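You operate a simulated robot arm through the tools that you are given. There is no shell and no other tool. Be economical: measure what you need, move in short steps, check, and stop when the job is done.

You are at the controls of a simulated robot arm. One attempt, no reset.

Task
Feed two pads, drop both in the white carton and seal it.
Fine: the carton in the press; set the pad dial, press the green button once and switch the feeder off.

Only the result counts: the job must be done as asked and must still hold three seconds after the hand-in. Knocking over, shifting, dropping, spilling or breaking anything else fails it. A push-on lid holds only when it is set on centred and level and pressed home; a screw cap is set on level and turned clockwise until tight.

Robot
A 6-joint arm with a two-finger parallel gripper, fixed in place. Base frame: the origin is at the foot of the arm, x ahead of it, y to its left, z up; the work surface is at about z = 0.86. Readings come in m, degrees, newtons and seconds.
With the tool pointing down near the work surface it reaches from about 0.24 to 0.64 m from the base axis. Its first joint turns from -66.0 to 66.0 degrees. Payload 2.7 kg.
The tool frame sits at the grasp point between the pads (the TCP): z along the fingers, y along the line on which they close. The tips reach 0.023 m beyond it. Largest opening 0.094 m; finger width 0.038, thickness 0.01; the body of the gripper, 0.054 by 0.096 m, starts 0.039 m behind the TCP.
Orientation is told as [roll, pitch, yaw] about the base's x, y, z axes, in that order, counted from this pose: with the fingers straight down and closing along the base's y, the tool's x points along the base's -x, its y along +y and its z along -z.

Tools
- The arm moves only by the tool servo_tool. Its arguments are lists of equal length, an entry for each row: "dp": the shift along the tool's x, y, z in units of 25 mm (1.0 is 25 mm), a list of three; "rot": the turn, a rotation vector about the tool's x, y, z in units of 5 degrees (1.0 is 5 degrees), a list of three. In form: {"dp": [[x, y, z], ...], "rot": [[ax, ay, az], ...]}. A call has 1 to 8 rows; each row shifts and turns the commanded pose from where the row before left it, along the tool's axes as they then stand. "claw" is the gripper command, from -1 (shut) to 1 (fully open), values between in proportion, set as the call begins (left out, the last holds). A call with a number of a shift or a turn outside -1 to 1 is refused whole. Each row takes 0.2 s and may step no farther than 0.05 m and 8.6 degrees from the row before; otherwise, or with a gripper value out of range, the whole call is refused. A pose out of reach is approached as far as the arm can. The call stops where the force on the tool passes 70 N (or 10 N more than at its start, if that is more) or the arm is blocked; 0.2 s more then pass. The fingers move at their own pace (about 0.045 m/s each) and stop on an object; they squeeze with about 33 N. The grip force told is the motor's: it shows also when the fingers shut on nothing. Time passes only in rows, and 0.2 s behind the last, so rows that do not move let the fingers close. It gives the time, the measured TCP pose, the force on the tool (base axes), the opening and the grip force at its end, in the units of the frame above (readings bear some noise), with the torque about the TCP (base axes, N m) and any sound that the robot's microphone picked up.
- Cameras (640 x 400 px; columns grow to the right, rows downward): "scene" is fixed at [0.0602, -0.4182, 1.4185]; the picture's right is [0.90, -0.44, 0.00], its down [-0.19, -0.40, -0.90] and it looks along [0.39, 0.81, -0.44] (base axes); focal length 353 px, centre (320, 200). "wrist" rides on the gripper at [0.086, 0.016, -0.074] in the tool frame; the picture's right is [-0.18, 0.98, 0.00], its down [-0.58, -0.11, -0.81] and it looks along [-0.79, -0.15, 0.59] (tool axes); focal length 243 px, centre (320, 200). There is no depth. A picture from a camera that has moved, and an enlarged one, comes with that camera's place and axes in the base frame and with its lens.
- camera(camera): a new picture of that camera. The clock stands still meanwhile.
- inspect(camera, box): a new picture of the part [left, top, right, bottom] of that camera's present view, enlarged. The clock stands still meanwhile.
- job_done(): hands the job in; it is judged then, once.

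Work in short steps. Places have to be worked out from the pictures, the camera data and where the tool is seen: move nearer, look again, correct. Check each grasp and each placing, and mend what went wrong. You have 120 turns and 64 pictures in all, those below and enlarged ones among them. Open the gripper and draw the arm clear of the work before you hand the job in, unless the task says otherwise; then end with one line.

The tools are called after "Call:" by a JSON object that holds its "api" and its "payload". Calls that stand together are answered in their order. servo_tool: Moves the arm, as the interface text tells. Its arguments: {"type":"object","properties":{"dp":{"type":"array","items":{"type":"array","items":{"type":"number"}}},"rot":{"type":"array","items":{"type":"array","items":{"type":"number"}}},"claw":{"type":"number"}},"required":["dp","rot"]} The other tools are called the same way: camera (camera) takes a picture; inspect (camera, box) takes an enlarged picture of a part of a camera's view; job_done () hands the job in.

At the start:

```text
time: 0.0
position: [0.3785, 0.1903, 1.2335]
orientation: [0.0, 0.0, 0.0]
ft_force: [0.1, 0.0, 0.5]
wrist_torque: [0.0, 0.02, -0.03]
gripper_width: 0.0939
gripper_force: 0.1
```

scene: 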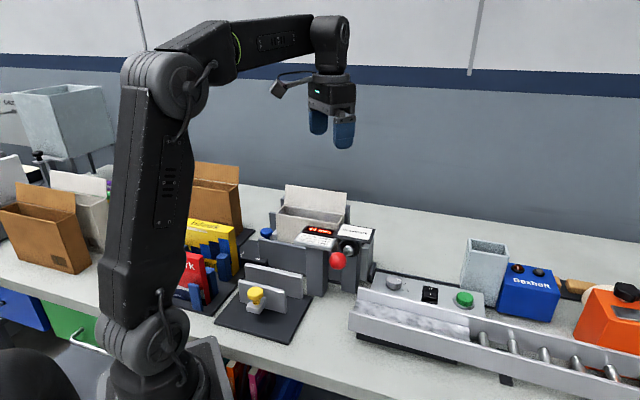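
wrist: 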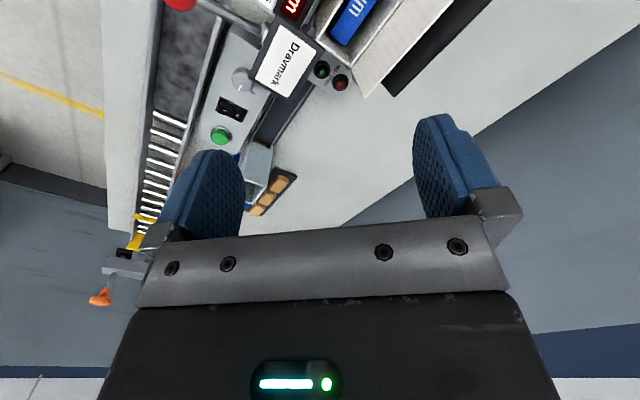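

I'll look closer at the press/carton area and the feeder controls first.

Call:
{"api": "inspect", "payload": {"camera": "scene", "box": [180, 170, 400, 350]}}

Call:
{"api": "inspect", "payload": {"camera": "scene", "box": [340, 220, 640, 400]}}

Call:
{"api": "inspect", "payload": {"camera": "wrist", "box": [100, 0, 460, 230]}}

Call:
{"api": "inspect", "payload": {"camera": "scene", "box": [0, 80, 260, 300]}}

```text
2.22 times, centred on (290, 260) of scene
camera zoom: at [0.0602, -0.4182, 1.4185], right [0.9, -0.44, 0.0], down [-0.19, -0.4, -0.9], along [0.39, 0.81, -0.44], focal length 784 px, centre (387, 67)
```

zoom: 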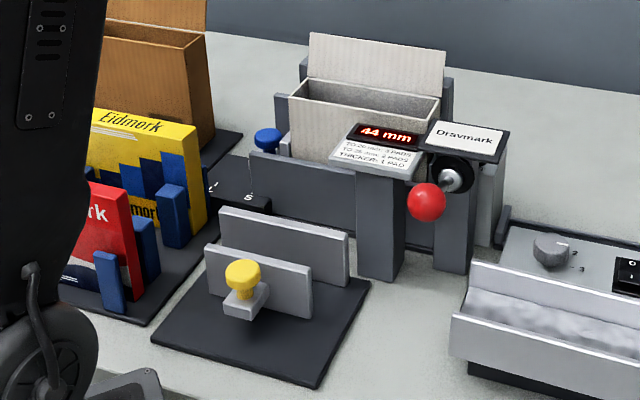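

```text
2.13 times, centred on (490, 310) of scene
camera zoom: at [0.0602, -0.4182, 1.4185], right [0.9, -0.44, 0.0], down [-0.19, -0.4, -0.9], along [0.39, 0.81, -0.44], focal length 753 px, centre (-43, -35)
```

zoom: 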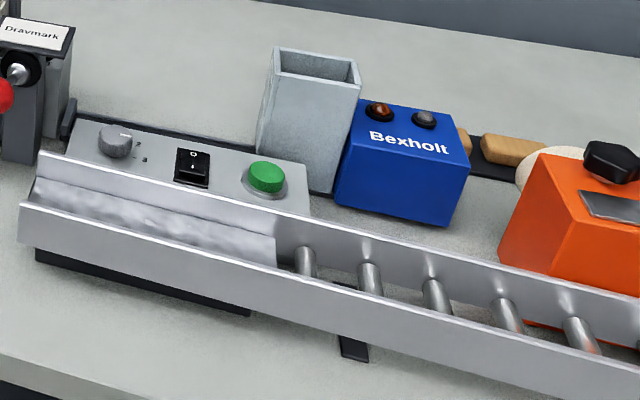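

```text
1.74 times, centred on (280, 115) of wrist
camera zoom: at [0.2927, 0.2077, 1.3091], right [0.18, 0.98, 0.0], down [0.58, -0.11, 0.81], along [0.79, -0.15, -0.59], focal length 422 px, centre (390, 348)
```

zoom: 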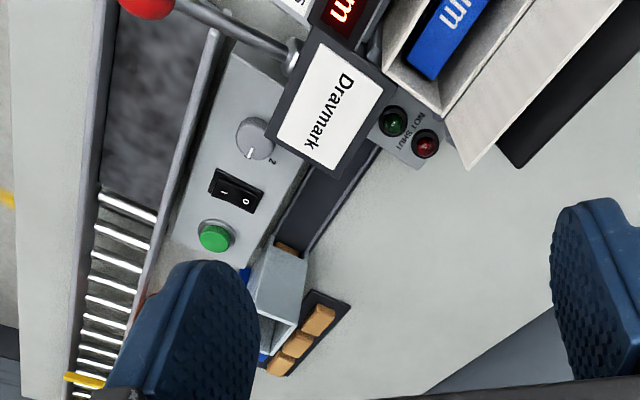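

```text
1.82 times, centred on (130, 190) of scene
camera zoom: at [0.0602, -0.4182, 1.4185], right [0.9, -0.44, 0.0], down [-0.19, -0.4, -0.9], along [0.39, 0.81, -0.44], focal length 642 px, centre (666, 218)
```

zoom: 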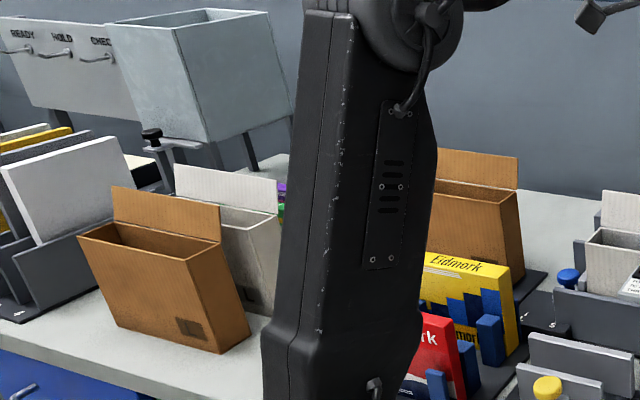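

The press displays a table I want to read; the lights near the carton have labels too.

Call:
{"api": "inspect", "payload": {"camera": "scene", "box": [285, 215, 385, 278]}}

Call:
{"api": "inspect", "payload": {"camera": "wrist", "box": [200, 0, 400, 125]}}

Call:
{"api": "inspect", "payload": {"camera": "scene", "box": [370, 265, 490, 340]}}

```text
6.35 times, centred on (335, 246) of scene
camera zoom: at [0.0602, -0.4182, 1.4185], right [0.9, -0.44, 0.0], down [-0.19, -0.4, -0.9], along [0.39, 0.81, -0.44], focal length 2240 px, centre (225, -95)
```

zoom: 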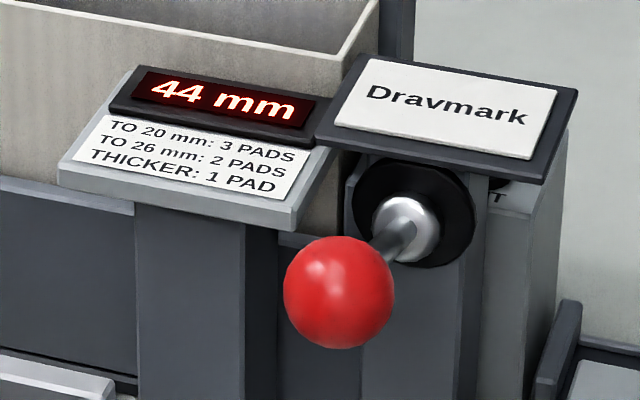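

```text
3.20 times, centred on (300, 62) of wrist
camera zoom: at [0.2927, 0.2077, 1.3091], right [0.18, 0.98, 0.0], down [0.58, -0.11, 0.81], along [0.79, -0.15, -0.59], focal length 776 px, centre (384, 640)
```

zoom: 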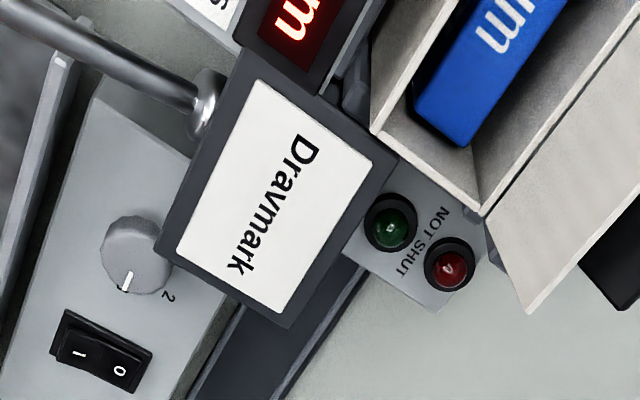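

```text
5.33 times, centred on (430, 302) of scene
camera zoom: at [0.0602, -0.4182, 1.4185], right [0.9, -0.44, 0.0], down [-0.19, -0.4, -0.9], along [0.39, 0.81, -0.44], focal length 1882 px, centre (-267, -347)
```

zoom: 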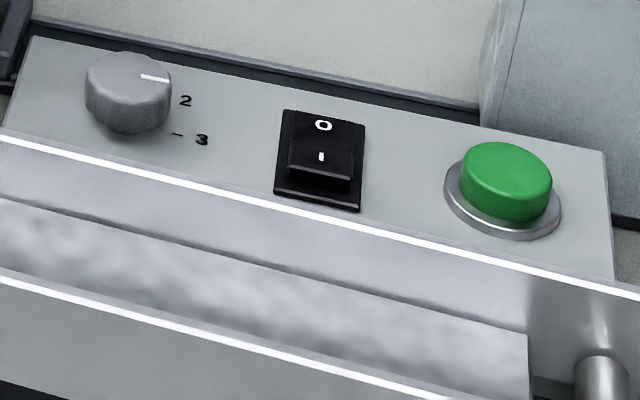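

Estimates: green button ≈(0.567,-0.044,0.92), rocker ≈(0.517,0,0.915), dial ≈(0.468,0.059,0.92), red lever knob ≈(0.34,0.08,1.02). I move over toward the feeder for a closer view.

Call:
{"api": "servo_tool", "payload": {"dp": [[-0.35, -0.85, 0.5], [-0.35, -0.85, 0.5], [-0.35, -0.85, 0.5], [-0.35, -0.85, 0.5], [-0.35, -0.85, 0.5], [-0.35, -0.85, 0.5], [-0.35, -0.85, 0.5], [-0.35, -0.85, 0.5]], "rot": [[0, 0, 0], [0, 0, 0], [0, 0, 0], [0, 0, 0], [0, 0, 0], [0, 0, 0], [0, 0, 0], [0, 0, 0]]}}

Call:
{"api": "camera", "payload": {"camera": "wrist"}}

Call:
{"api": "camera", "payload": {"camera": "scene"}}

```text
time: 1.8
position: [0.4487, 0.0223, 1.1359]
orientation: [0.0, -0.1, 0.0]
ft_force: [0.6, -0.2, 0.2]
wrist_torque: [0.04, 0.04, 0.01]
gripper_width: 0.094
gripper_force: 0.1
```

```text
54 pictures are left
camera wrist: at [0.3632, 0.0396, 1.2107], right [0.18, 0.98, 0.0], down [0.58, -0.11, 0.81], along [0.79, -0.15, -0.59], focal length 243 px, centre (320, 200)
```

wrist: 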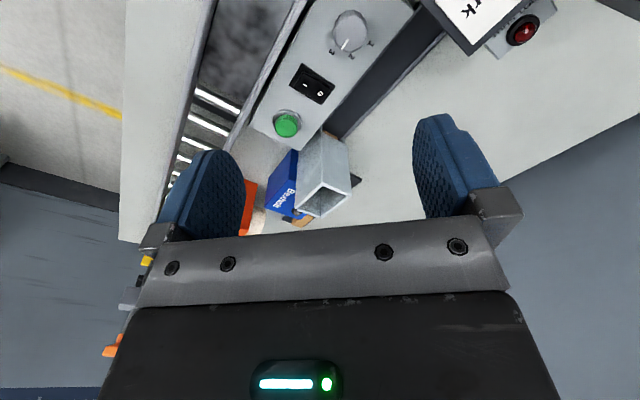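

```text
53 pictures are left
```

scene: 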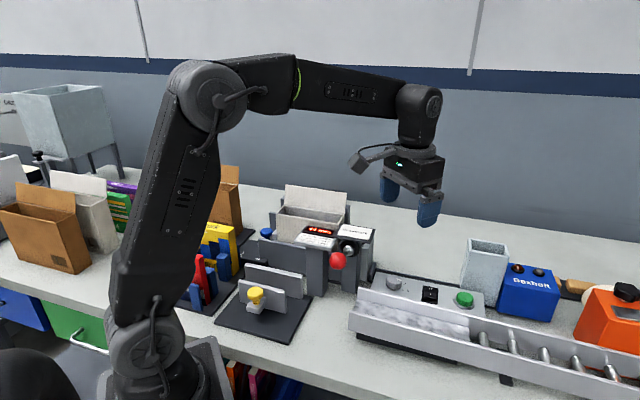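

The controls are visible from this side; I enlarge them to read dial and switch state.

Call:
{"api": "inspect", "payload": {"camera": "wrist", "box": [250, 0, 410, 150]}}

```text
2.67 times, centred on (330, 75) of wrist
camera zoom: at [0.3632, 0.0396, 1.2107], right [0.18, 0.98, 0.0], down [0.58, -0.11, 0.81], along [0.79, -0.15, -0.59], focal length 647 px, centre (293, 533)
```

zoom: 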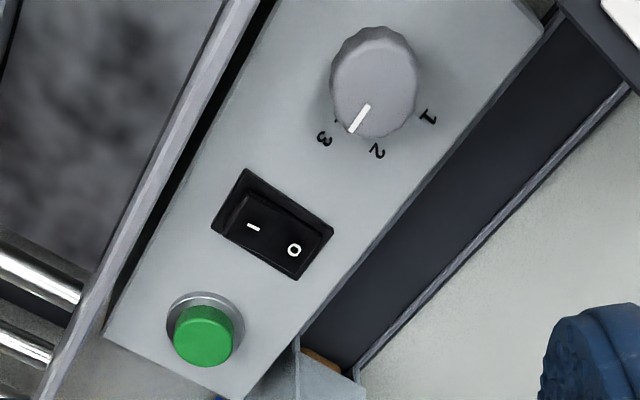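

The zoom re-renders sharply, so I zoom tight on the dial and rocker rather than move.

Call:
{"api": "inspect", "payload": {"camera": "wrist", "box": [320, 0, 384, 40]}}

Call:
{"api": "inspect", "payload": {"camera": "scene", "box": [376, 268, 440, 308]}}

```text
10.00 times, centred on (352, 20) of wrist
camera zoom: at [0.3632, 0.0396, 1.2107], right [0.18, 0.98, 0.0], down [0.58, -0.11, 0.81], along [0.79, -0.15, -0.59], focal length 2426 px, centre (0, 2000)
```

zoom: 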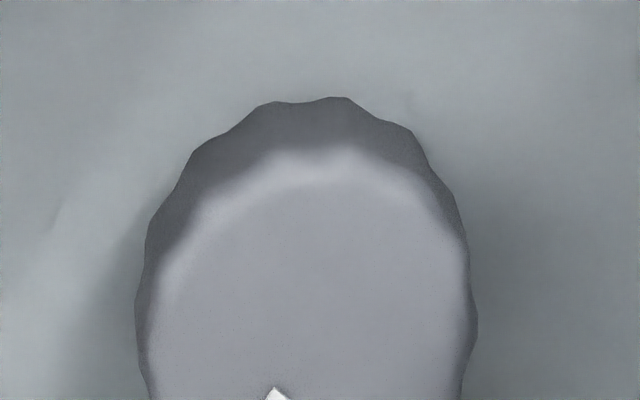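

```text
10.00 times, centred on (408, 288) of scene
camera zoom: at [0.0602, -0.4182, 1.4185], right [0.9, -0.44, 0.0], down [-0.19, -0.4, -0.9], along [0.39, 0.81, -0.44], focal length 3528 px, centre (-560, -680)
```

zoom: 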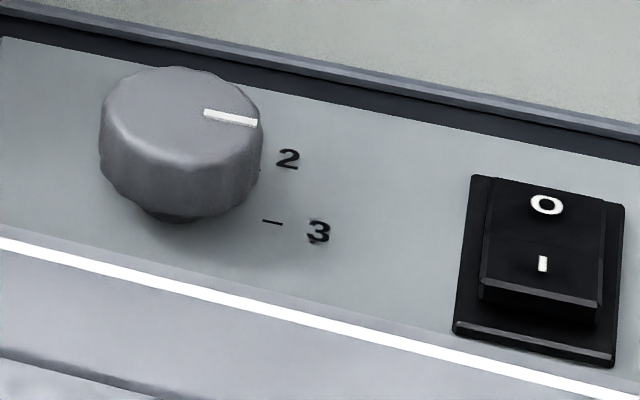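

The dial currently points at 3 (needs +~55° CCW to 2) and the rocker looks off (I end raised). The camera must not hit the press, so I yaw the tool to about +85° first.

Call:
{"api": "servo_tool", "payload": {"dp": [[0, 0, 0], [0, 0, 0], [0, 0, 0], [0, 0, 0], [0, 0, 0], [0, 0, 0], [0, 0, 0], [0, 0, 0]], "rot": [[0, 0, -1], [0, 0, -1], [0, 0, -1], [0, 0, -1], [0, 0, -1], [0, 0, -1], [0, 0, -1], [0, 0, -1]]}}

Call:
{"api": "servo_tool", "payload": {"dp": [[0, 0, 0], [0, 0, 0], [0, 0, 0], [0, 0, 0], [0, 0, 0], [0, 0, 0], [0, 0, 0], [0, 0, 0]], "rot": [[0, 0, -1], [0, 0, -1], [0, 0, -1], [0, 0, -1], [0, 0, -1], [0, 0, -1], [0, 0, -1], [0, 0, -1]]}}

Call:
{"api": "camera", "payload": {"camera": "wrist"}}

```text
time: 3.6
position: [0.4492, 0.0224, 1.1339]
orientation: [0.0, 0.1, 40.2]
ft_force: [0.1, 0.1, 0.7]
wrist_torque: [-0.02, 0.02, -0.01]
gripper_width: 0.094
gripper_force: 0.1
```

```text
time: 5.4
position: [0.4499, 0.0208, 1.1322]
orientation: [0.0, -0.1, 80.1]
ft_force: [0.1, -0.4, -0.8]
wrist_torque: [-0.01, 0.05, 0.01]
gripper_width: 0.0938
gripper_force: 0.0
```

```text
49 pictures are left
camera wrist: at [0.4194, -0.0605, 1.2085], right [-0.94, 0.35, 0.0], down [0.21, 0.55, 0.81], along [0.28, 0.76, -0.59], focal length 243 px, centre (320, 200)
```

wrist: 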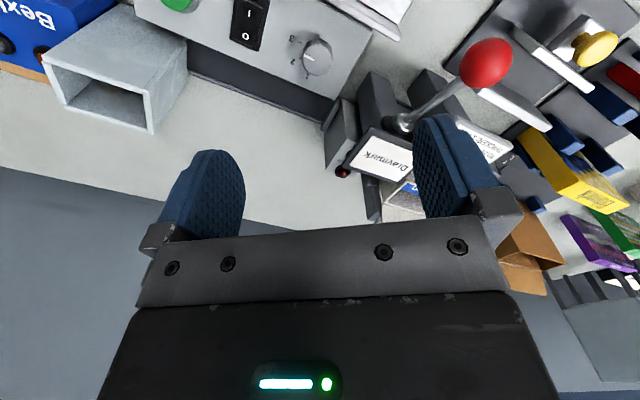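

I zoom on the dial and the press lever from this new angle.

Call:
{"api": "inspect", "payload": {"camera": "wrist", "box": [225, 0, 353, 80]}}

Call:
{"api": "inspect", "payload": {"camera": "wrist", "box": [320, 20, 560, 230]}}

```text
5.00 times, centred on (289, 40) of wrist
camera zoom: at [0.4194, -0.0605, 1.2085], right [-0.94, 0.35, 0.0], down [0.21, 0.55, 0.81], along [0.28, 0.76, -0.59], focal length 1213 px, centre (475, 1000)
```

zoom: 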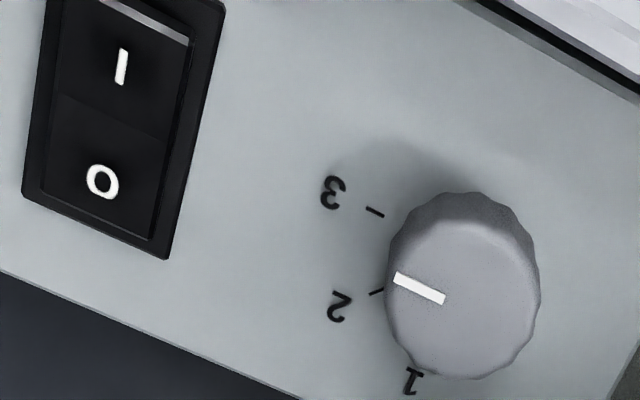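

```text
1.90 times, centred on (440, 125) of wrist
camera zoom: at [0.4194, -0.0605, 1.2085], right [-0.94, 0.35, 0.0], down [0.21, 0.55, 0.81], along [0.28, 0.76, -0.59], focal length 462 px, centre (91, 343)
```

zoom: 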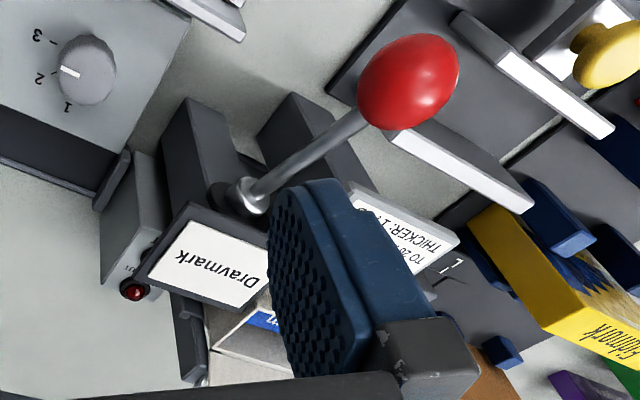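

Ticks show 3→2 is ≈45° and pointer parallels tick 3. I move over the dial (0.461,0.050) with the gripper partly open and descend to z≈1.0.

Call:
{"api": "servo_tool", "payload": {"dp": [[-0.2, -0.04, 0.85], [-0.2, -0.04, 0.85], [-0.2, -0.04, 0.85], [-0.2, -0.04, 0.85], [-0.2, -0.04, 0.85], [-0.22, -0.03, 0.85], [0, 0, 0]], "rot": [[0, 0, 0], [0, 0, 0], [0, 0, 0], [0, 0, 0], [0, 0, 0], [0, 0, 0], [0, 0, 0]], "claw": 0.3}}

Call:
{"api": "camera", "payload": {"camera": "wrist"}}

Call:
{"api": "inspect", "payload": {"camera": "scene", "box": [300, 190, 492, 310]}}

```text
time: 7.0
position: [0.4603, 0.0511, 1.0056]
orientation: [-0.1, -0.1, 80.0]
ft_force: [-0.2, 0.0, -0.8]
wrist_torque: [0.01, 0.02, -0.01]
gripper_width: 0.0611
gripper_force: 0.1
```

```text
46 pictures are left
camera wrist: at [0.4295, -0.0311, 1.0822], right [-0.94, 0.35, 0.0], down [0.21, 0.55, 0.81], along [0.28, 0.76, -0.59], focal length 243 px, centre (320, 200)
```

wrist: 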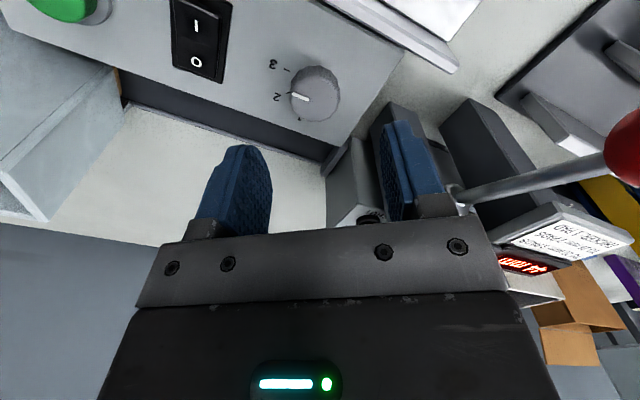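

```text
3.33 times, centred on (396, 250) of scene
camera zoom: at [0.0602, -0.4182, 1.4185], right [0.9, -0.44, 0.0], down [-0.19, -0.4, -0.9], along [0.39, 0.81, -0.44], focal length 1176 px, centre (67, 33)
```

zoom: 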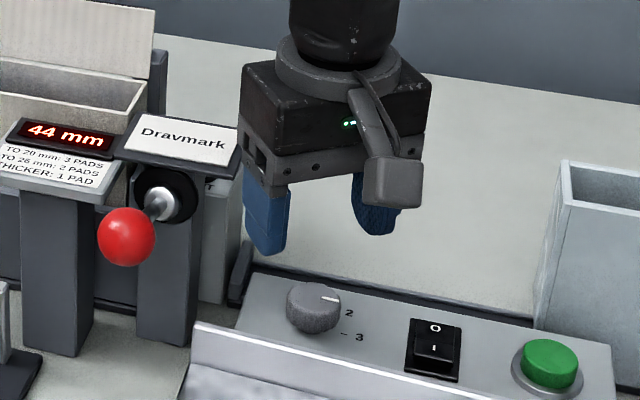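

The body corner would pass ~1 cm from the press plate; I rotate 15° more to widen the gap, then descend slowly to z≈0.948.

Call:
{"api": "servo_tool", "payload": {"dp": [[0, 0, 0], [0, 0, 0], [0, 0, 0], [0, 0, 0.6], [0, 0, 0.6], [0, 0, 0.6], [0, 0, 0.5], [0, 0, 0]], "rot": [[0, 0, -1], [0, 0, -1], [0, 0, -1], [0, 0, 0], [0, 0, 0], [0, 0, 0], [0, 0, 0], [0, 0, 0]]}}

Call:
{"api": "inspect", "payload": {"camera": "scene", "box": [330, 210, 458, 290]}}

Call:
{"api": "camera", "payload": {"camera": "wrist"}}

```text
time: 8.8
position: [0.4606, 0.0497, 0.9466]
orientation: [-0.1, 0.1, 95.0]
ft_force: [-0.2, 0.0, 0.1]
wrist_torque: [-0.01, 0.0, 0.0]
gripper_width: 0.0612
gripper_force: 0.0
```

```text
5.00 times, centred on (394, 250) of scene
camera zoom: at [0.0602, -0.4182, 1.4185], right [0.9, -0.44, 0.0], down [-0.19, -0.4, -0.9], along [0.39, 0.81, -0.44], focal length 1764 px, centre (-50, -50)
```

zoom: 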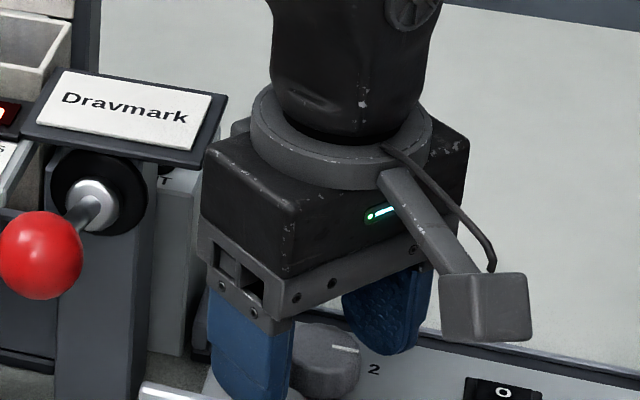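

```text
43 pictures are left
camera wrist: at [0.4516, -0.0362, 1.0224], right [-1.0, 0.1, 0.0], down [0.06, 0.59, 0.81], along [0.08, 0.8, -0.59], focal length 243 px, centre (320, 200)
```

wrist: 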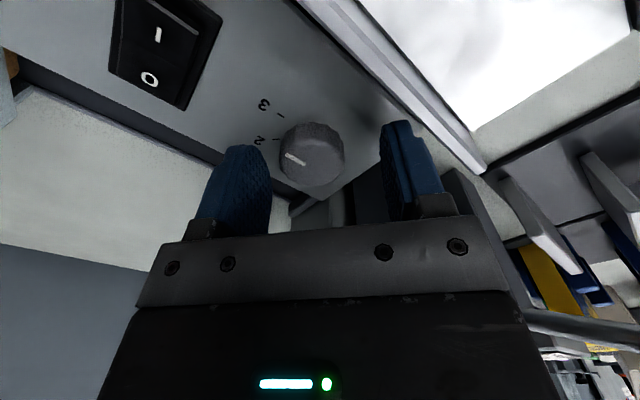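

Combining rays, the dial top is at z≈0.936 and centre ≈(0.463,0.051), so I'm nearly centred; lower 6 mm more and close gently.

Call:
{"api": "servo_tool", "payload": {"dp": [[0, -0.1, 0.12], [0, 0, 0.12], [0, 0, 0]], "rot": [[0, 0, 0], [0, 0, 0], [0, 0, 0]]}}

Call:
{"api": "servo_tool", "payload": {"dp": [[0, 0, 0], [0, 0, 0], [0, 0, 0], [0, 0, 0]], "rot": [[0, 0, 0], [0, 0, 0], [0, 0, 0], [0, 0, 0]], "claw": -1}}

```text
time: 9.6
position: [0.4621, 0.0493, 0.9429]
orientation: [0.0, 0.0, 95.0]
ft_force: [0.4, -0.1, 0.9]
wrist_torque: [0.0, 0.0, -0.01]
gripper_width: 0.0611
gripper_force: 0.0
```

```text
time: 10.6
position: [0.4636, 0.0495, 0.9423]
orientation: [-0.2, -0.1, 95.0]
ft_force: [14.8, 1.9, -6.7]
wrist_torque: [0.08, -0.31, -0.02]
gripper_width: 0.0328
gripper_force: 45.2
```

Gripped the dial (0.033 m). Now turn +40° and read.

Call:
{"api": "servo_tool", "payload": {"dp": [[0, -0.05, 0], [0, 0, 0], [0, 0, 0], [0, 0, 0], [0, 0, 0], [0, 0, 0], [0, 0, 0], [0, 0, 0]], "rot": [[0, 0, -1], [0, 0, -1], [0, 0, -1], [0, 0, -1], [0, 0, -1], [0, 0, -1], [0, 0, -1], [0, 0, -1]]}}

Call:
{"api": "inspect", "payload": {"camera": "scene", "box": [360, 250, 456, 310]}}

Call:
{"api": "inspect", "payload": {"camera": "wrist", "box": [230, 80, 390, 180]}}

```text
time: 12.4
position: [0.4642, 0.0507, 0.9415]
orientation: [-0.1, -0.2, 135.3]
ft_force: [10.8, 4.5, -16.7]
wrist_torque: [0.15, -0.11, -0.01]
gripper_width: 0.0325
gripper_force: 45.3
```

```text
6.67 times, centred on (408, 280) of scene
camera zoom: at [0.0607, -0.418, 1.4186], right [0.9, -0.44, 0.0], down [-0.19, -0.4, -0.9], along [0.39, 0.81, -0.44], focal length 2352 px, centre (-267, -333)
```

zoom: 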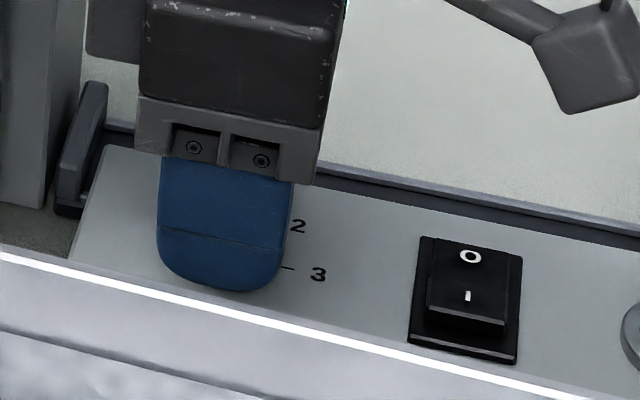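

```text
4.00 times, centred on (310, 130) of wrist
camera zoom: at [0.5148, -0.0209, 1.0175], right [-0.82, -0.57, 0.0], down [-0.34, 0.49, 0.81], along [-0.46, 0.67, -0.59], focal length 970 px, centre (360, 480)
```

zoom: 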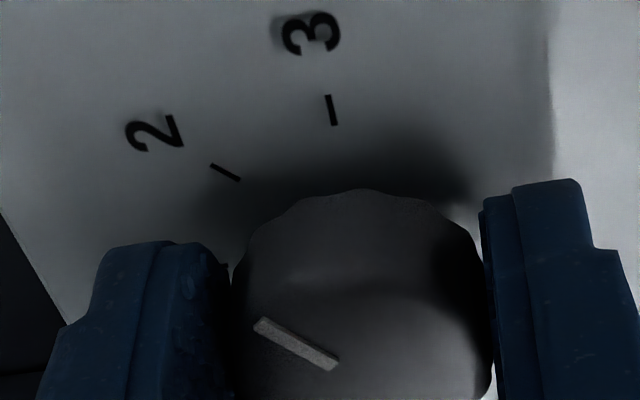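

The pointer is now parallel to tick 2. Release and rise, then check.

Call:
{"api": "servo_tool", "payload": {"dp": [[0, 0, 0], [0, 0, 0], [0, 0, 0], [0, 0, -0.8], [0, 0, -0.8], [0, 0, -0.8], [0, 0, -0.8], [0, 0, -0.8]], "rot": [[0, 0, 0], [0, 0, 0], [0, 0, 0], [0, 0, 0], [0, 0, 0], [0, 0, 0], [0, 0, 0], [0, 0, 0]], "claw": 0.3}}

Call:
{"api": "inspect", "payload": {"camera": "wrist", "box": [220, 20, 380, 120]}}

```text
time: 14.2
position: [0.4638, 0.0511, 1.0434]
orientation: [0.0, 0.0, 135.0]
ft_force: [-0.2, -0.3, 1.6]
wrist_torque: [-0.02, -0.01, 0.01]
gripper_width: 0.0612
gripper_force: 0.1
```

```text
4.00 times, centred on (300, 70) of wrist
camera zoom: at [0.5138, -0.0205, 1.1197], right [-0.82, -0.57, 0.0], down [-0.33, 0.49, 0.81], along [-0.46, 0.67, -0.59], focal length 970 px, centre (400, 720)
```

zoom: 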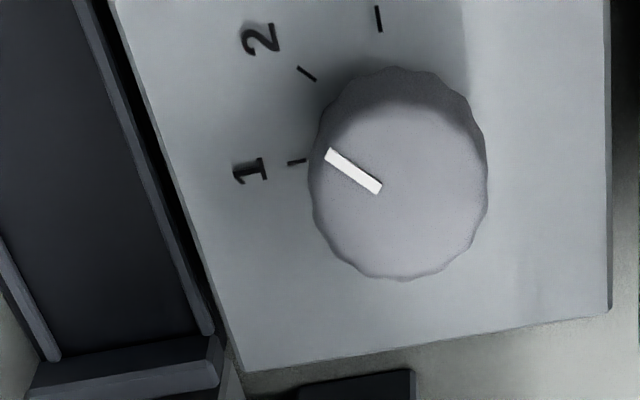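

Dial is at 2. Next the rocker's I end ≈(0.506,-0.012): close the gripper and move above it, then look.

Call:
{"api": "servo_tool", "payload": {"dp": [[0.6, 0.12, 0.2], [0.6, 0.12, 0.2], [0.6, 0.12, 0.2], [0.6, 0.12, 0.2], [0.57, 0.11, 0.2], [0, 0, 0]], "rot": [[0, 0, 0], [0, 0, 0], [0, 0, 0], [0, 0, 0], [0, 0, 0], [0, 0, 0]], "claw": -1}}

Call:
{"api": "camera", "payload": {"camera": "wrist"}}

Call:
{"api": "inspect", "payload": {"camera": "scene", "box": [370, 240, 498, 320]}}

```text
time: 15.6
position: [0.5046, -0.0129, 1.0175]
orientation: [0.0, 0.0, 135.0]
ft_force: [0.5, 0.6, -0.3]
wrist_torque: [0.03, 0.0, 0.0]
gripper_width: 0.0
gripper_force: 33.1
```

```text
39 pictures are left
camera wrist: at [0.5557, -0.0841, 1.0932], right [-0.82, -0.57, 0.0], down [-0.33, 0.49, 0.81], along [-0.46, 0.67, -0.59], focal length 243 px, centre (320, 200)
```

wrist: 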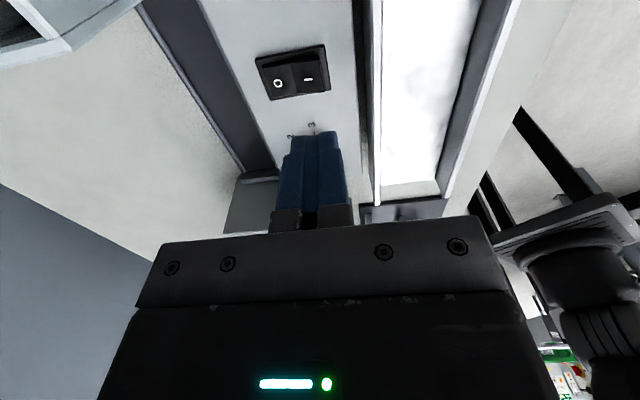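

```text
5.00 times, centred on (434, 280) of scene
camera zoom: at [0.0602, -0.4182, 1.4185], right [0.9, -0.44, 0.0], down [-0.19, -0.4, -0.9], along [0.39, 0.81, -0.44], focal length 1764 px, centre (-250, -200)
```

zoom: 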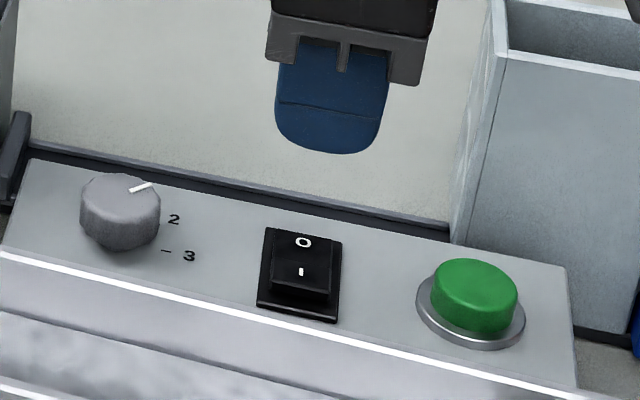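

I marker triangulates to ≈(0.511,-0.006,0.921). I align just outside it, descend to TCP z≈0.953, then press in small steps.

Call:
{"api": "servo_tool", "payload": {"dp": [[0, -0.2, 0.6], [0, 0, 0.6], [0, 0, 0.6], [0, 0, 0.6], [0, 0, 0.12], [0, 0, 0.12], [0, 0, 0]], "rot": [[0, 0, 0], [0, 0, 0], [0, 0, 0], [0, 0, 0], [0, 0, 0], [0, 0, 0], [0, 0, 0]]}}

Call:
{"api": "inspect", "payload": {"camera": "scene", "box": [398, 265, 462, 305]}}

```text
time: 17.2
position: [0.5097, -0.0096, 0.9509]
orientation: [0.0, 0.0, 135.0]
ft_force: [0.4, -0.4, -0.4]
wrist_torque: [0.0, 0.0, -0.02]
gripper_width: 0.0
gripper_force: 32.6
```

```text
10.00 times, centred on (430, 285) of scene
camera zoom: at [0.0602, -0.4182, 1.4185], right [0.9, -0.44, 0.0], down [-0.19, -0.4, -0.9], along [0.39, 0.81, -0.44], focal length 3528 px, centre (-780, -650)
```

zoom: 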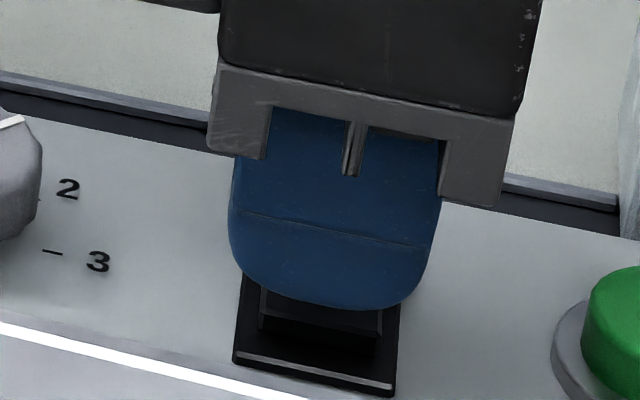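

Tip is just above the I end; press in small steps.

Call:
{"api": "servo_tool", "payload": {"dp": [[0, 0, 0.1], [0, 0, 0.1], [0, 0, 0.1], [0, 0, 0.1]], "rot": [[0, 0, 0], [0, 0, 0], [0, 0, 0], [0, 0, 0]]}}

```text
time: 18.2
position: [0.5095, -0.0083, 0.9418]
orientation: [0.1, 0.1, 135.0]
ft_force: [-0.2, 0.0, 0.0]
wrist_torque: [-0.02, -0.01, 0.03]
gripper_width: 0.0002
gripper_force: 33.1
```

No contact force yet; continue down a few millimetres.

Call:
{"api": "servo_tool", "payload": {"dp": [[0, 0, 0.1], [0, 0, 0.1], [0, 0, 0.1], [0, 0, 0]], "rot": [[0, 0, 0], [0, 0, 0], [0, 0, 0], [0, 0, 0]]}}

Call:
{"api": "inspect", "payload": {"camera": "scene", "box": [398, 265, 462, 305]}}

```text
time: 19.2
position: [0.5107, -0.0074, 0.9408]
orientation: [-0.5, 0.3, 135.1]
ft_force: [-20.3, -2.1, 55.5]
wrist_torque: [0.77, 0.52, 0.29]
gripper_width: 0.0
gripper_force: 32.6
```

```text
10.00 times, centred on (430, 285) of scene
camera zoom: at [0.0587, -0.4182, 1.4186], right [0.9, -0.44, 0.0], down [-0.19, -0.4, -0.9], along [0.39, 0.81, -0.44], focal length 3528 px, centre (-780, -650)
```

zoom: 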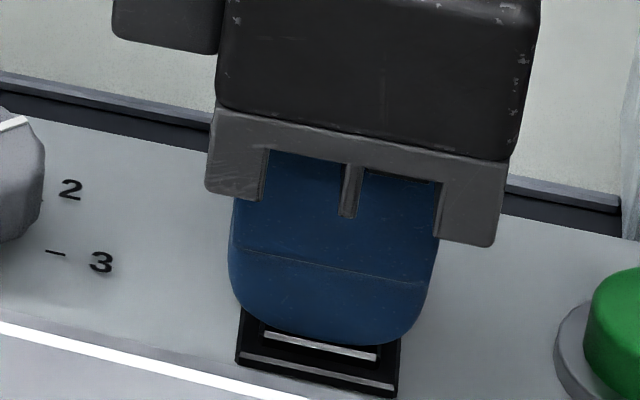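

The rocker's near edge looks changed; back off and check.

Call:
{"api": "servo_tool", "payload": {"dp": [[0, 0, -0.8], [0, 0, -0.8], [0, 0, -0.8], [0, 0, 0]], "rot": [[0, 0, 0], [0, 0, 0], [0, 0, 0], [0, 0, 0]]}}

Call:
{"api": "inspect", "payload": {"camera": "scene", "box": [398, 275, 462, 315]}}

Call:
{"api": "camera", "payload": {"camera": "wrist"}}

```text
time: 20.2
position: [0.5102, -0.009, 0.9917]
orientation: [0.0, -0.1, 135.0]
ft_force: [0.2, -0.7, -0.3]
wrist_torque: [-0.01, 0.0, 0.01]
gripper_width: 0.0001
gripper_force: 32.8
```

```text
10.00 times, centred on (430, 295) of scene
camera zoom: at [0.0602, -0.4182, 1.4185], right [0.9, -0.44, 0.0], down [-0.19, -0.4, -0.9], along [0.39, 0.81, -0.44], focal length 3528 px, centre (-780, -750)
```

zoom: 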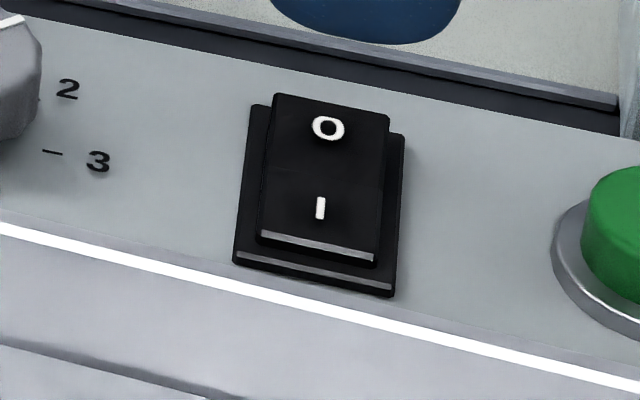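

```text
34 pictures are left
camera wrist: at [0.5605, -0.0805, 1.0682], right [-0.82, -0.57, 0.0], down [-0.33, 0.49, 0.81], along [-0.46, 0.67, -0.59], focal length 243 px, centre (320, 200)
```

wrist: 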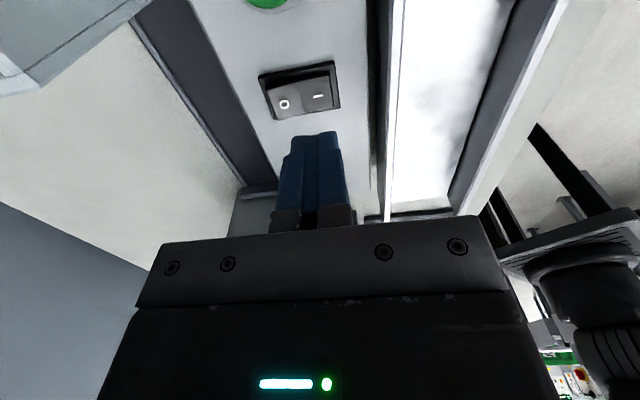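

The rocker is now ON (I end down, O raised). Next, the green button at ≈(0.567,-0.047,0.926): move over it and down to just above.

Call:
{"api": "servo_tool", "payload": {"dp": [[0.68, -0.14, 0], [0.67, -0.13, 0], [0.67, -0.13, 0], [0.67, -0.14, 0], [0, 0, 0.6], [0, 0, 0.6], [0, 0, 0]], "rot": [[0, 0, 0], [0, 0, 0], [0, 0, 0], [0, 0, 0], [0, 0, 0], [0, 0, 0], [0, 0, 0]]}}

Call:
{"api": "inspect", "payload": {"camera": "scene", "box": [416, 250, 512, 310]}}

```text
time: 21.8
position: [0.5673, -0.0469, 0.9658]
orientation: [0.0, 0.0, 135.0]
ft_force: [-0.7, 0.2, -0.7]
wrist_torque: [-0.01, -0.04, 0.01]
gripper_width: 0.0004
gripper_force: 33.6
```

```text
6.67 times, centred on (464, 280) of scene
camera zoom: at [0.0602, -0.4182, 1.4185], right [0.9, -0.44, 0.0], down [-0.19, -0.4, -0.9], along [0.39, 0.81, -0.44], focal length 2352 px, centre (-640, -333)
```

zoom: 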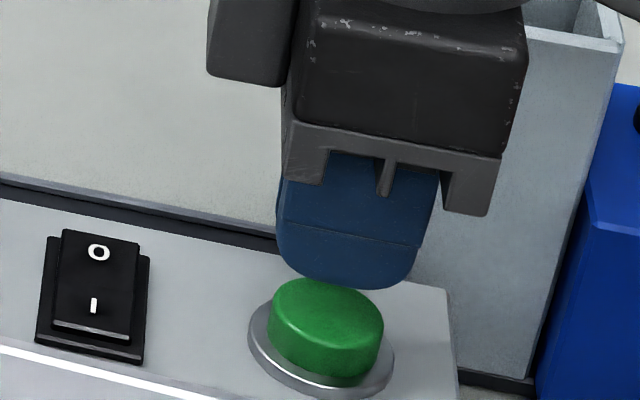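

Aligned; press down steadily.

Call:
{"api": "servo_tool", "payload": {"dp": [[0, 0, 0.2], [0, 0, 0.2], [0, 0, 0.15], [0, 0, 0.15], [0, 0, 0.15]], "rot": [[0, 0, 0], [0, 0, 0], [0, 0, 0], [0, 0, 0], [0, 0, 0]]}}

```text
time: 23.0
position: [0.5674, -0.0463, 0.9428]
orientation: [-0.1, 0.1, 135.0]
ft_force: [0.2, 1.9, 3.3]
wrist_torque: [0.06, -0.01, -0.02]
gripper_width: 0.0001
gripper_force: 32.8
heard: click
```

A click was heard — pressed. I lift off and look for the pads.

Call:
{"api": "servo_tool", "payload": {"dp": [[0, 0, -1], [0, 0, -1], [0, 0, -1], [0, 0, -0.5], [0, 0, 0], [0, 0, 0], [0, 0, 0], [0, 0, 0]], "rot": [[0, 0, 0], [0, 0, 0], [0, 0, 0], [0, 0, 0], [0, 0, 0], [0, 0, 0], [0, 0, 0], [0, 0, 0]]}}

Call:
{"api": "camera", "payload": {"camera": "scene"}}

```text
time: 24.8
position: [0.5658, -0.0474, 1.0319]
orientation: [-0.1, 0.0, 135.0]
ft_force: [0.0, -0.7, 0.0]
wrist_torque: [0.02, 0.05, 0.0]
gripper_width: 0.0001
gripper_force: 32.8
```

```text
32 pictures are left
```

scene: 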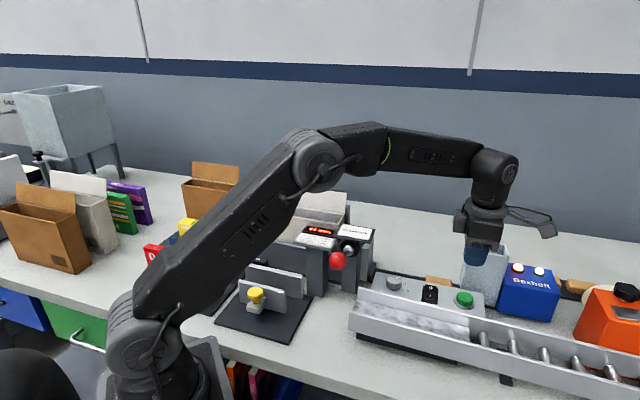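

A brown pad seems to be travelling on the dark track behind the panel. I wait and look closer.

Call:
{"api": "servo_tool", "payload": {"dp": [[0, 0, 0], [0, 0, 0], [0, 0, 0], [0, 0, 0], [0, 0, 0], [0, 0, 0], [0, 0, 0], [0, 0, 0]], "rot": [[0, 0, 0], [0, 0, 0], [0, 0, 0], [0, 0, 0], [0, 0, 0], [0, 0, 0], [0, 0, 0], [0, 0, 0]]}}

Call:
{"api": "inspect", "payload": {"camera": "scene", "box": [350, 220, 590, 340]}}

```text
time: 26.6
position: [0.5642, -0.0488, 1.0306]
orientation: [0.0, 0.0, 135.0]
ft_force: [0.4, -0.1, 0.7]
wrist_torque: [0.03, -0.02, -0.03]
gripper_width: 0.0001
gripper_force: 33.3
```

```text
2.67 times, centred on (470, 280) of scene
camera zoom: at [0.0602, -0.4182, 1.4185], right [0.9, -0.44, 0.0], down [-0.19, -0.4, -0.9], along [0.39, 0.81, -0.44], focal length 941 px, centre (-80, -13)
```

zoom: 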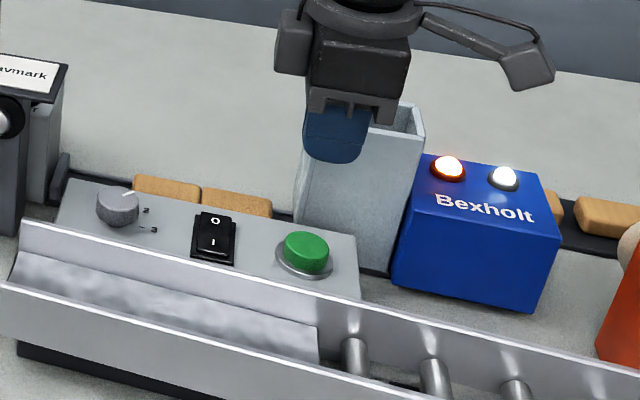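

Two pads have been fed onto the track. I move above the rocker's O end and check that they've stopped before switching off.

Call:
{"api": "servo_tool", "payload": {"dp": [[-0.68, -0.2, 0], [-0.67, -0.2, 0], [-0.67, -0.21, 0], [-0.67, -0.21, 0], [0, 0, 0.8], [0, 0, 0.8], [0, 0, 0.8], [0, 0, 0]], "rot": [[0, 0, 0], [0, 0, 0], [0, 0, 0], [0, 0, 0], [0, 0, 0], [0, 0, 0], [0, 0, 0], [0, 0, 0]]}}

Call:
{"api": "inspect", "payload": {"camera": "scene", "box": [350, 220, 590, 340]}}

Call:
{"api": "camera", "payload": {"camera": "wrist"}}

```text
time: 28.4
position: [0.5334, 0.0141, 0.9685]
orientation: [-0.1, 0.1, 135.0]
ft_force: [-0.9, 0.2, -0.5]
wrist_torque: [-0.01, 0.0, 0.01]
gripper_width: 0.0
gripper_force: 32.6
```

```text
2.67 times, centred on (470, 280) of scene
camera zoom: at [0.0602, -0.4182, 1.4185], right [0.9, -0.44, 0.0], down [-0.19, -0.4, -0.9], along [0.39, 0.81, -0.44], focal length 941 px, centre (-80, -13)
```

zoom: 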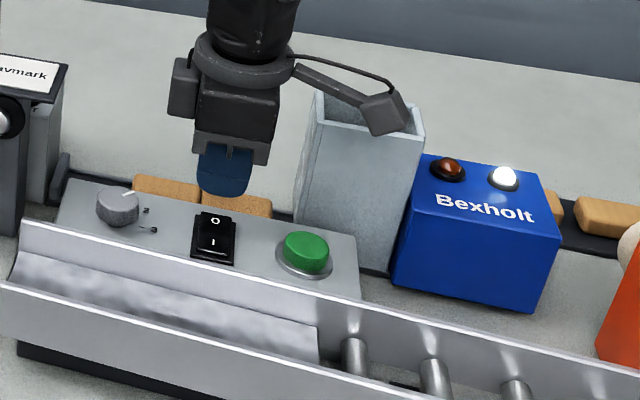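

```text
29 pictures are left
camera wrist: at [0.5835, -0.0577, 1.0444], right [-0.82, -0.57, 0.0], down [-0.33, 0.49, 0.81], along [-0.46, 0.67, -0.59], focal length 243 px, centre (320, 200)
```

wrist: 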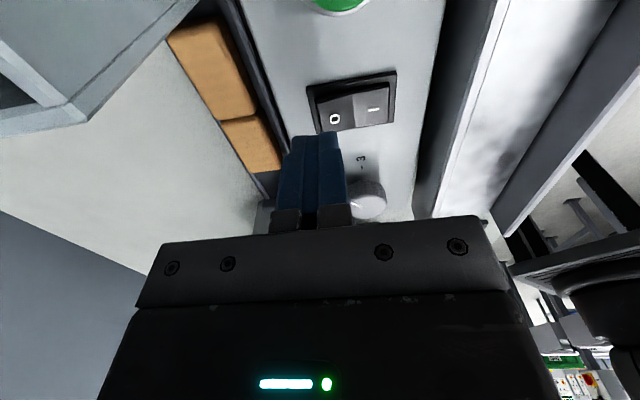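

Orange lamp is out: feed finished, both pads resting on the track. I shift slightly toward the O mark and press it.

Call:
{"api": "servo_tool", "payload": {"dp": [[0, 0.16, 0], [0, 0, 0.3], [0, 0, 0.3], [0, 0, 0.15], [0, 0, 0.15], [0, 0, 0.12], [0, 0, 0.12], [0, 0, 0.1]], "rot": [[0, 0, 0], [0, 0, 0], [0, 0, 0], [0, 0, 0], [0, 0, 0], [0, 0, 0], [0, 0, 0], [0, 0, 0]]}}

Call:
{"api": "servo_tool", "payload": {"dp": [[0, 0, -0.8], [0, 0, -0.8], [0, 0, -0.8], [0, 0, -0.8], [0, 0, 0]], "rot": [[0, 0, 0], [0, 0, 0], [0, 0, 0], [0, 0, 0], [0, 0, 0]]}}

Call:
{"api": "inspect", "payload": {"camera": "scene", "box": [350, 220, 590, 340]}}

Call:
{"api": "camera", "payload": {"camera": "wrist"}}

```text
time: 30.2
position: [0.5301, 0.0126, 0.9411]
orientation: [0.0, 0.0, 135.0]
ft_force: [-2.9, 0.4, 9.5]
wrist_torque: [0.03, 0.25, 0.02]
gripper_width: 0.0001
gripper_force: 32.7
```

```text
time: 31.4
position: [0.5296, 0.0093, 1.019]
orientation: [0.0, 0.1, 135.0]
ft_force: [0.2, 0.3, 0.2]
wrist_torque: [0.02, 0.0, 0.02]
gripper_width: 0.0002
gripper_force: 33.2
```

```text
2.67 times, centred on (470, 280) of scene
camera zoom: at [0.0602, -0.4182, 1.4185], right [0.9, -0.44, 0.0], down [-0.19, -0.4, -0.9], along [0.39, 0.81, -0.44], focal length 941 px, centre (-80, -13)
```

zoom: 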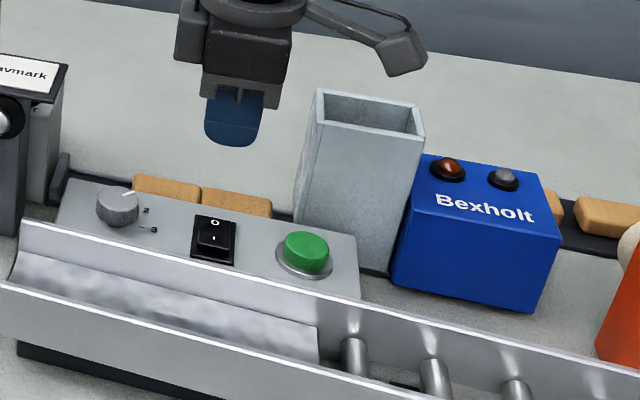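

```text
27 pictures are left
camera wrist: at [0.5794, -0.0609, 1.0953], right [-0.82, -0.57, 0.0], down [-0.33, 0.49, 0.81], along [-0.46, 0.67, -0.59], focal length 243 px, centre (320, 200)
```

wrist: 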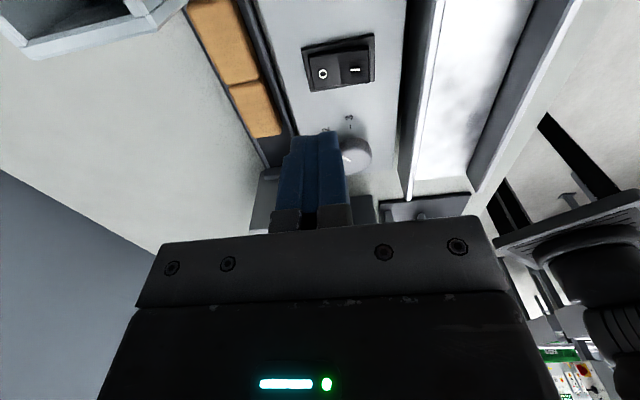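

White lamp is off: feeder is off. Now zoom on the pads to locate them.

Call:
{"api": "inspect", "payload": {"camera": "wrist", "box": [170, 0, 330, 150]}}

Call:
{"api": "inspect", "payload": {"camera": "scene", "box": [380, 260, 476, 320]}}

```text
2.67 times, centred on (250, 75) of wrist
camera zoom: at [0.5794, -0.0609, 1.0953], right [-0.82, -0.57, 0.0], down [-0.33, 0.49, 0.81], along [-0.46, 0.67, -0.59], focal length 647 px, centre (507, 533)
```

zoom: 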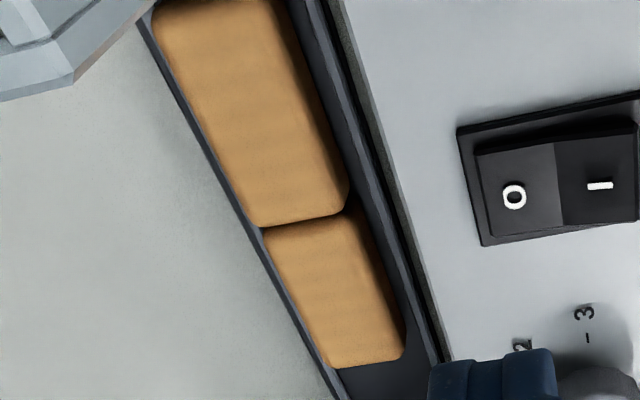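

```text
6.67 times, centred on (428, 290) of scene
camera zoom: at [0.0602, -0.4182, 1.4185], right [0.9, -0.44, 0.0], down [-0.19, -0.4, -0.9], along [0.39, 0.81, -0.44], focal length 2352 px, centre (-400, -400)
```

zoom: 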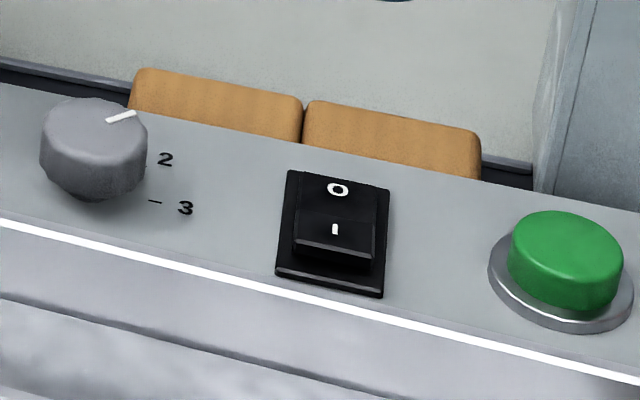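

Pads: top z≈0.887, each ≈58×31 mm; near one centred ≈(0.549,0.091), far one ≈(0.59,0.05). Move above the near pad with opening ~45 mm and check.

Call:
{"api": "servo_tool", "payload": {"dp": [[-0.44, -0.72, 0], [-0.44, -0.72, 0], [-0.44, -0.71, 0], [-0.44, -0.71, 0.4], [0, 0, 0.6], [0, 0, 0.6], [0, 0, 0.6], [0, 0, 0]], "rot": [[0, 0, 0], [0, 0, 0], [0, 0, 0], [0, 0, 0], [0, 0, 0], [0, 0, 0], [0, 0, 0], [0, 0, 0]], "claw": -0.05}}

Call:
{"api": "camera", "payload": {"camera": "wrist"}}

Call:
{"api": "inspect", "payload": {"camera": "scene", "box": [360, 235, 488, 315]}}

```text
time: 33.2
position: [0.5494, 0.0937, 0.9634]
orientation: [0.0, 0.0, 135.0]
ft_force: [1.0, 0.1, -0.2]
wrist_torque: [-0.01, -0.01, 0.0]
gripper_width: 0.0447
gripper_force: 0.0
```

```text
24 pictures are left
camera wrist: at [0.5995, 0.0233, 1.0386], right [-0.82, -0.57, 0.0], down [-0.33, 0.49, 0.81], along [-0.46, 0.67, -0.59], focal length 243 px, centre (320, 200)
```

wrist: 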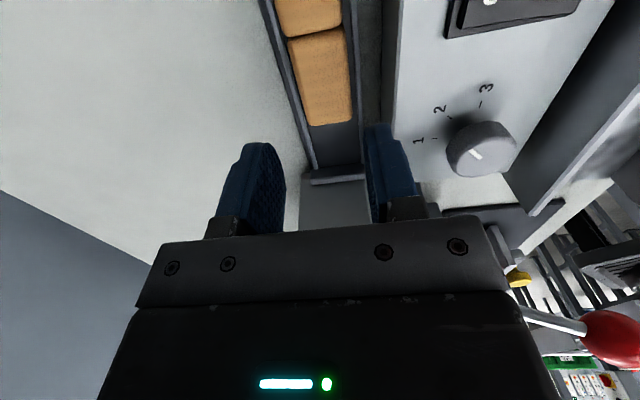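

```text
5.00 times, centred on (424, 275) of scene
camera zoom: at [0.0602, -0.4182, 1.4185], right [0.9, -0.44, 0.0], down [-0.19, -0.4, -0.9], along [0.39, 0.81, -0.44], focal length 1764 px, centre (-200, -175)
```

zoom: 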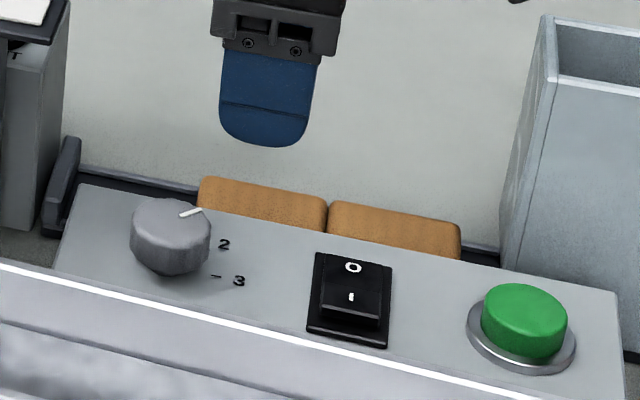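

The pad centre is confirmed ≈(0.549,0.091); nudge 2.5 mm and descend to TCP z≈0.898.

Call:
{"api": "servo_tool", "payload": {"dp": [[0.07, 0.07, 0.5], [0, 0, 0.5], [0, 0, 0.5], [0, 0, 0.5], [0, 0, 0.3], [0, 0, 0.3], [0, 0, 0]], "rot": [[0, 0, 0], [0, 0, 0], [0, 0, 0], [0, 0, 0], [0, 0, 0], [0, 0, 0], [0, 0, 0]]}}

Call:
{"api": "inspect", "payload": {"camera": "wrist", "box": [200, 20, 440, 170]}}

```text
time: 34.3
position: [0.5528, 0.0947, 0.9268]
orientation: [-1.1, 0.9, 134.7]
ft_force: [-9.5, 4.8, 9.8]
wrist_torque: [-1.12, -1.32, -0.49]
gripper_width: 0.0448
gripper_force: 0.1
stopped in row 5: the force on the tool passed its limit at 81 N (the readings are from after the stop); the commanded pose is now the measured one
```

```text
2.67 times, centred on (320, 95) of wrist
camera zoom: at [0.6006, 0.0219, 1.0033], right [-0.83, -0.56, -0.02], down [-0.35, 0.49, 0.8], along [-0.44, 0.67, -0.6], focal length 647 px, centre (320, 480)
```

zoom: 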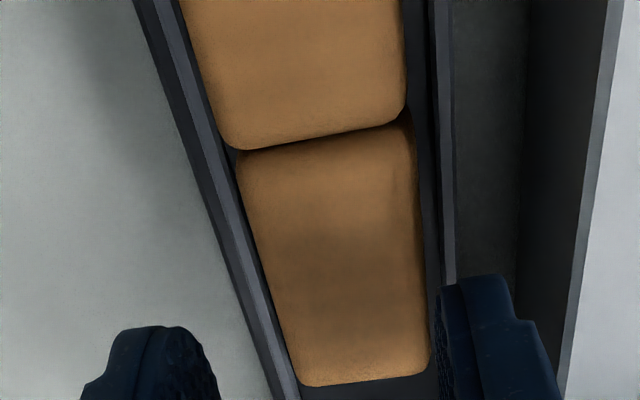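

The force pattern suggests the camera housing touched the grey hopper, not the fingers. I raise straight up and check the hopper.

Call:
{"api": "servo_tool", "payload": {"dp": [[0, 0, -0.5], [0, 0, -0.8], [0, 0, -0.8], [0, 0, -0.8], [0, 0, -0.8], [0, 0, 0]], "rot": [[0, 0, 0], [0, 0, 0], [0, 0, 0], [0, 0, 0], [0, 0, 0], [0, 0, 0]]}}

Call:
{"api": "inspect", "payload": {"camera": "scene", "box": [350, 220, 590, 340]}}

```text
time: 35.7
position: [0.5506, 0.0943, 1.0161]
orientation: [-1.0, 0.9, 134.7]
ft_force: [0.4, 0.5, -1.1]
wrist_torque: [0.0, -0.04, -0.03]
gripper_width: 0.0449
gripper_force: 0.1
```

```text
2.67 times, centred on (470, 280) of scene
camera zoom: at [0.0602, -0.4182, 1.4185], right [0.9, -0.44, 0.0], down [-0.19, -0.4, -0.9], along [0.39, 0.81, -0.44], focal length 941 px, centre (-80, -13)
```

zoom: 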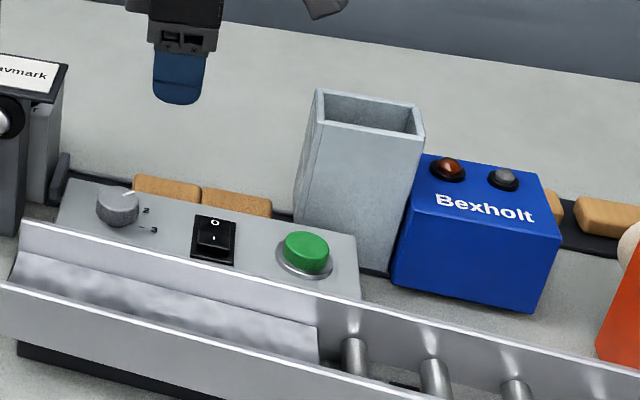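

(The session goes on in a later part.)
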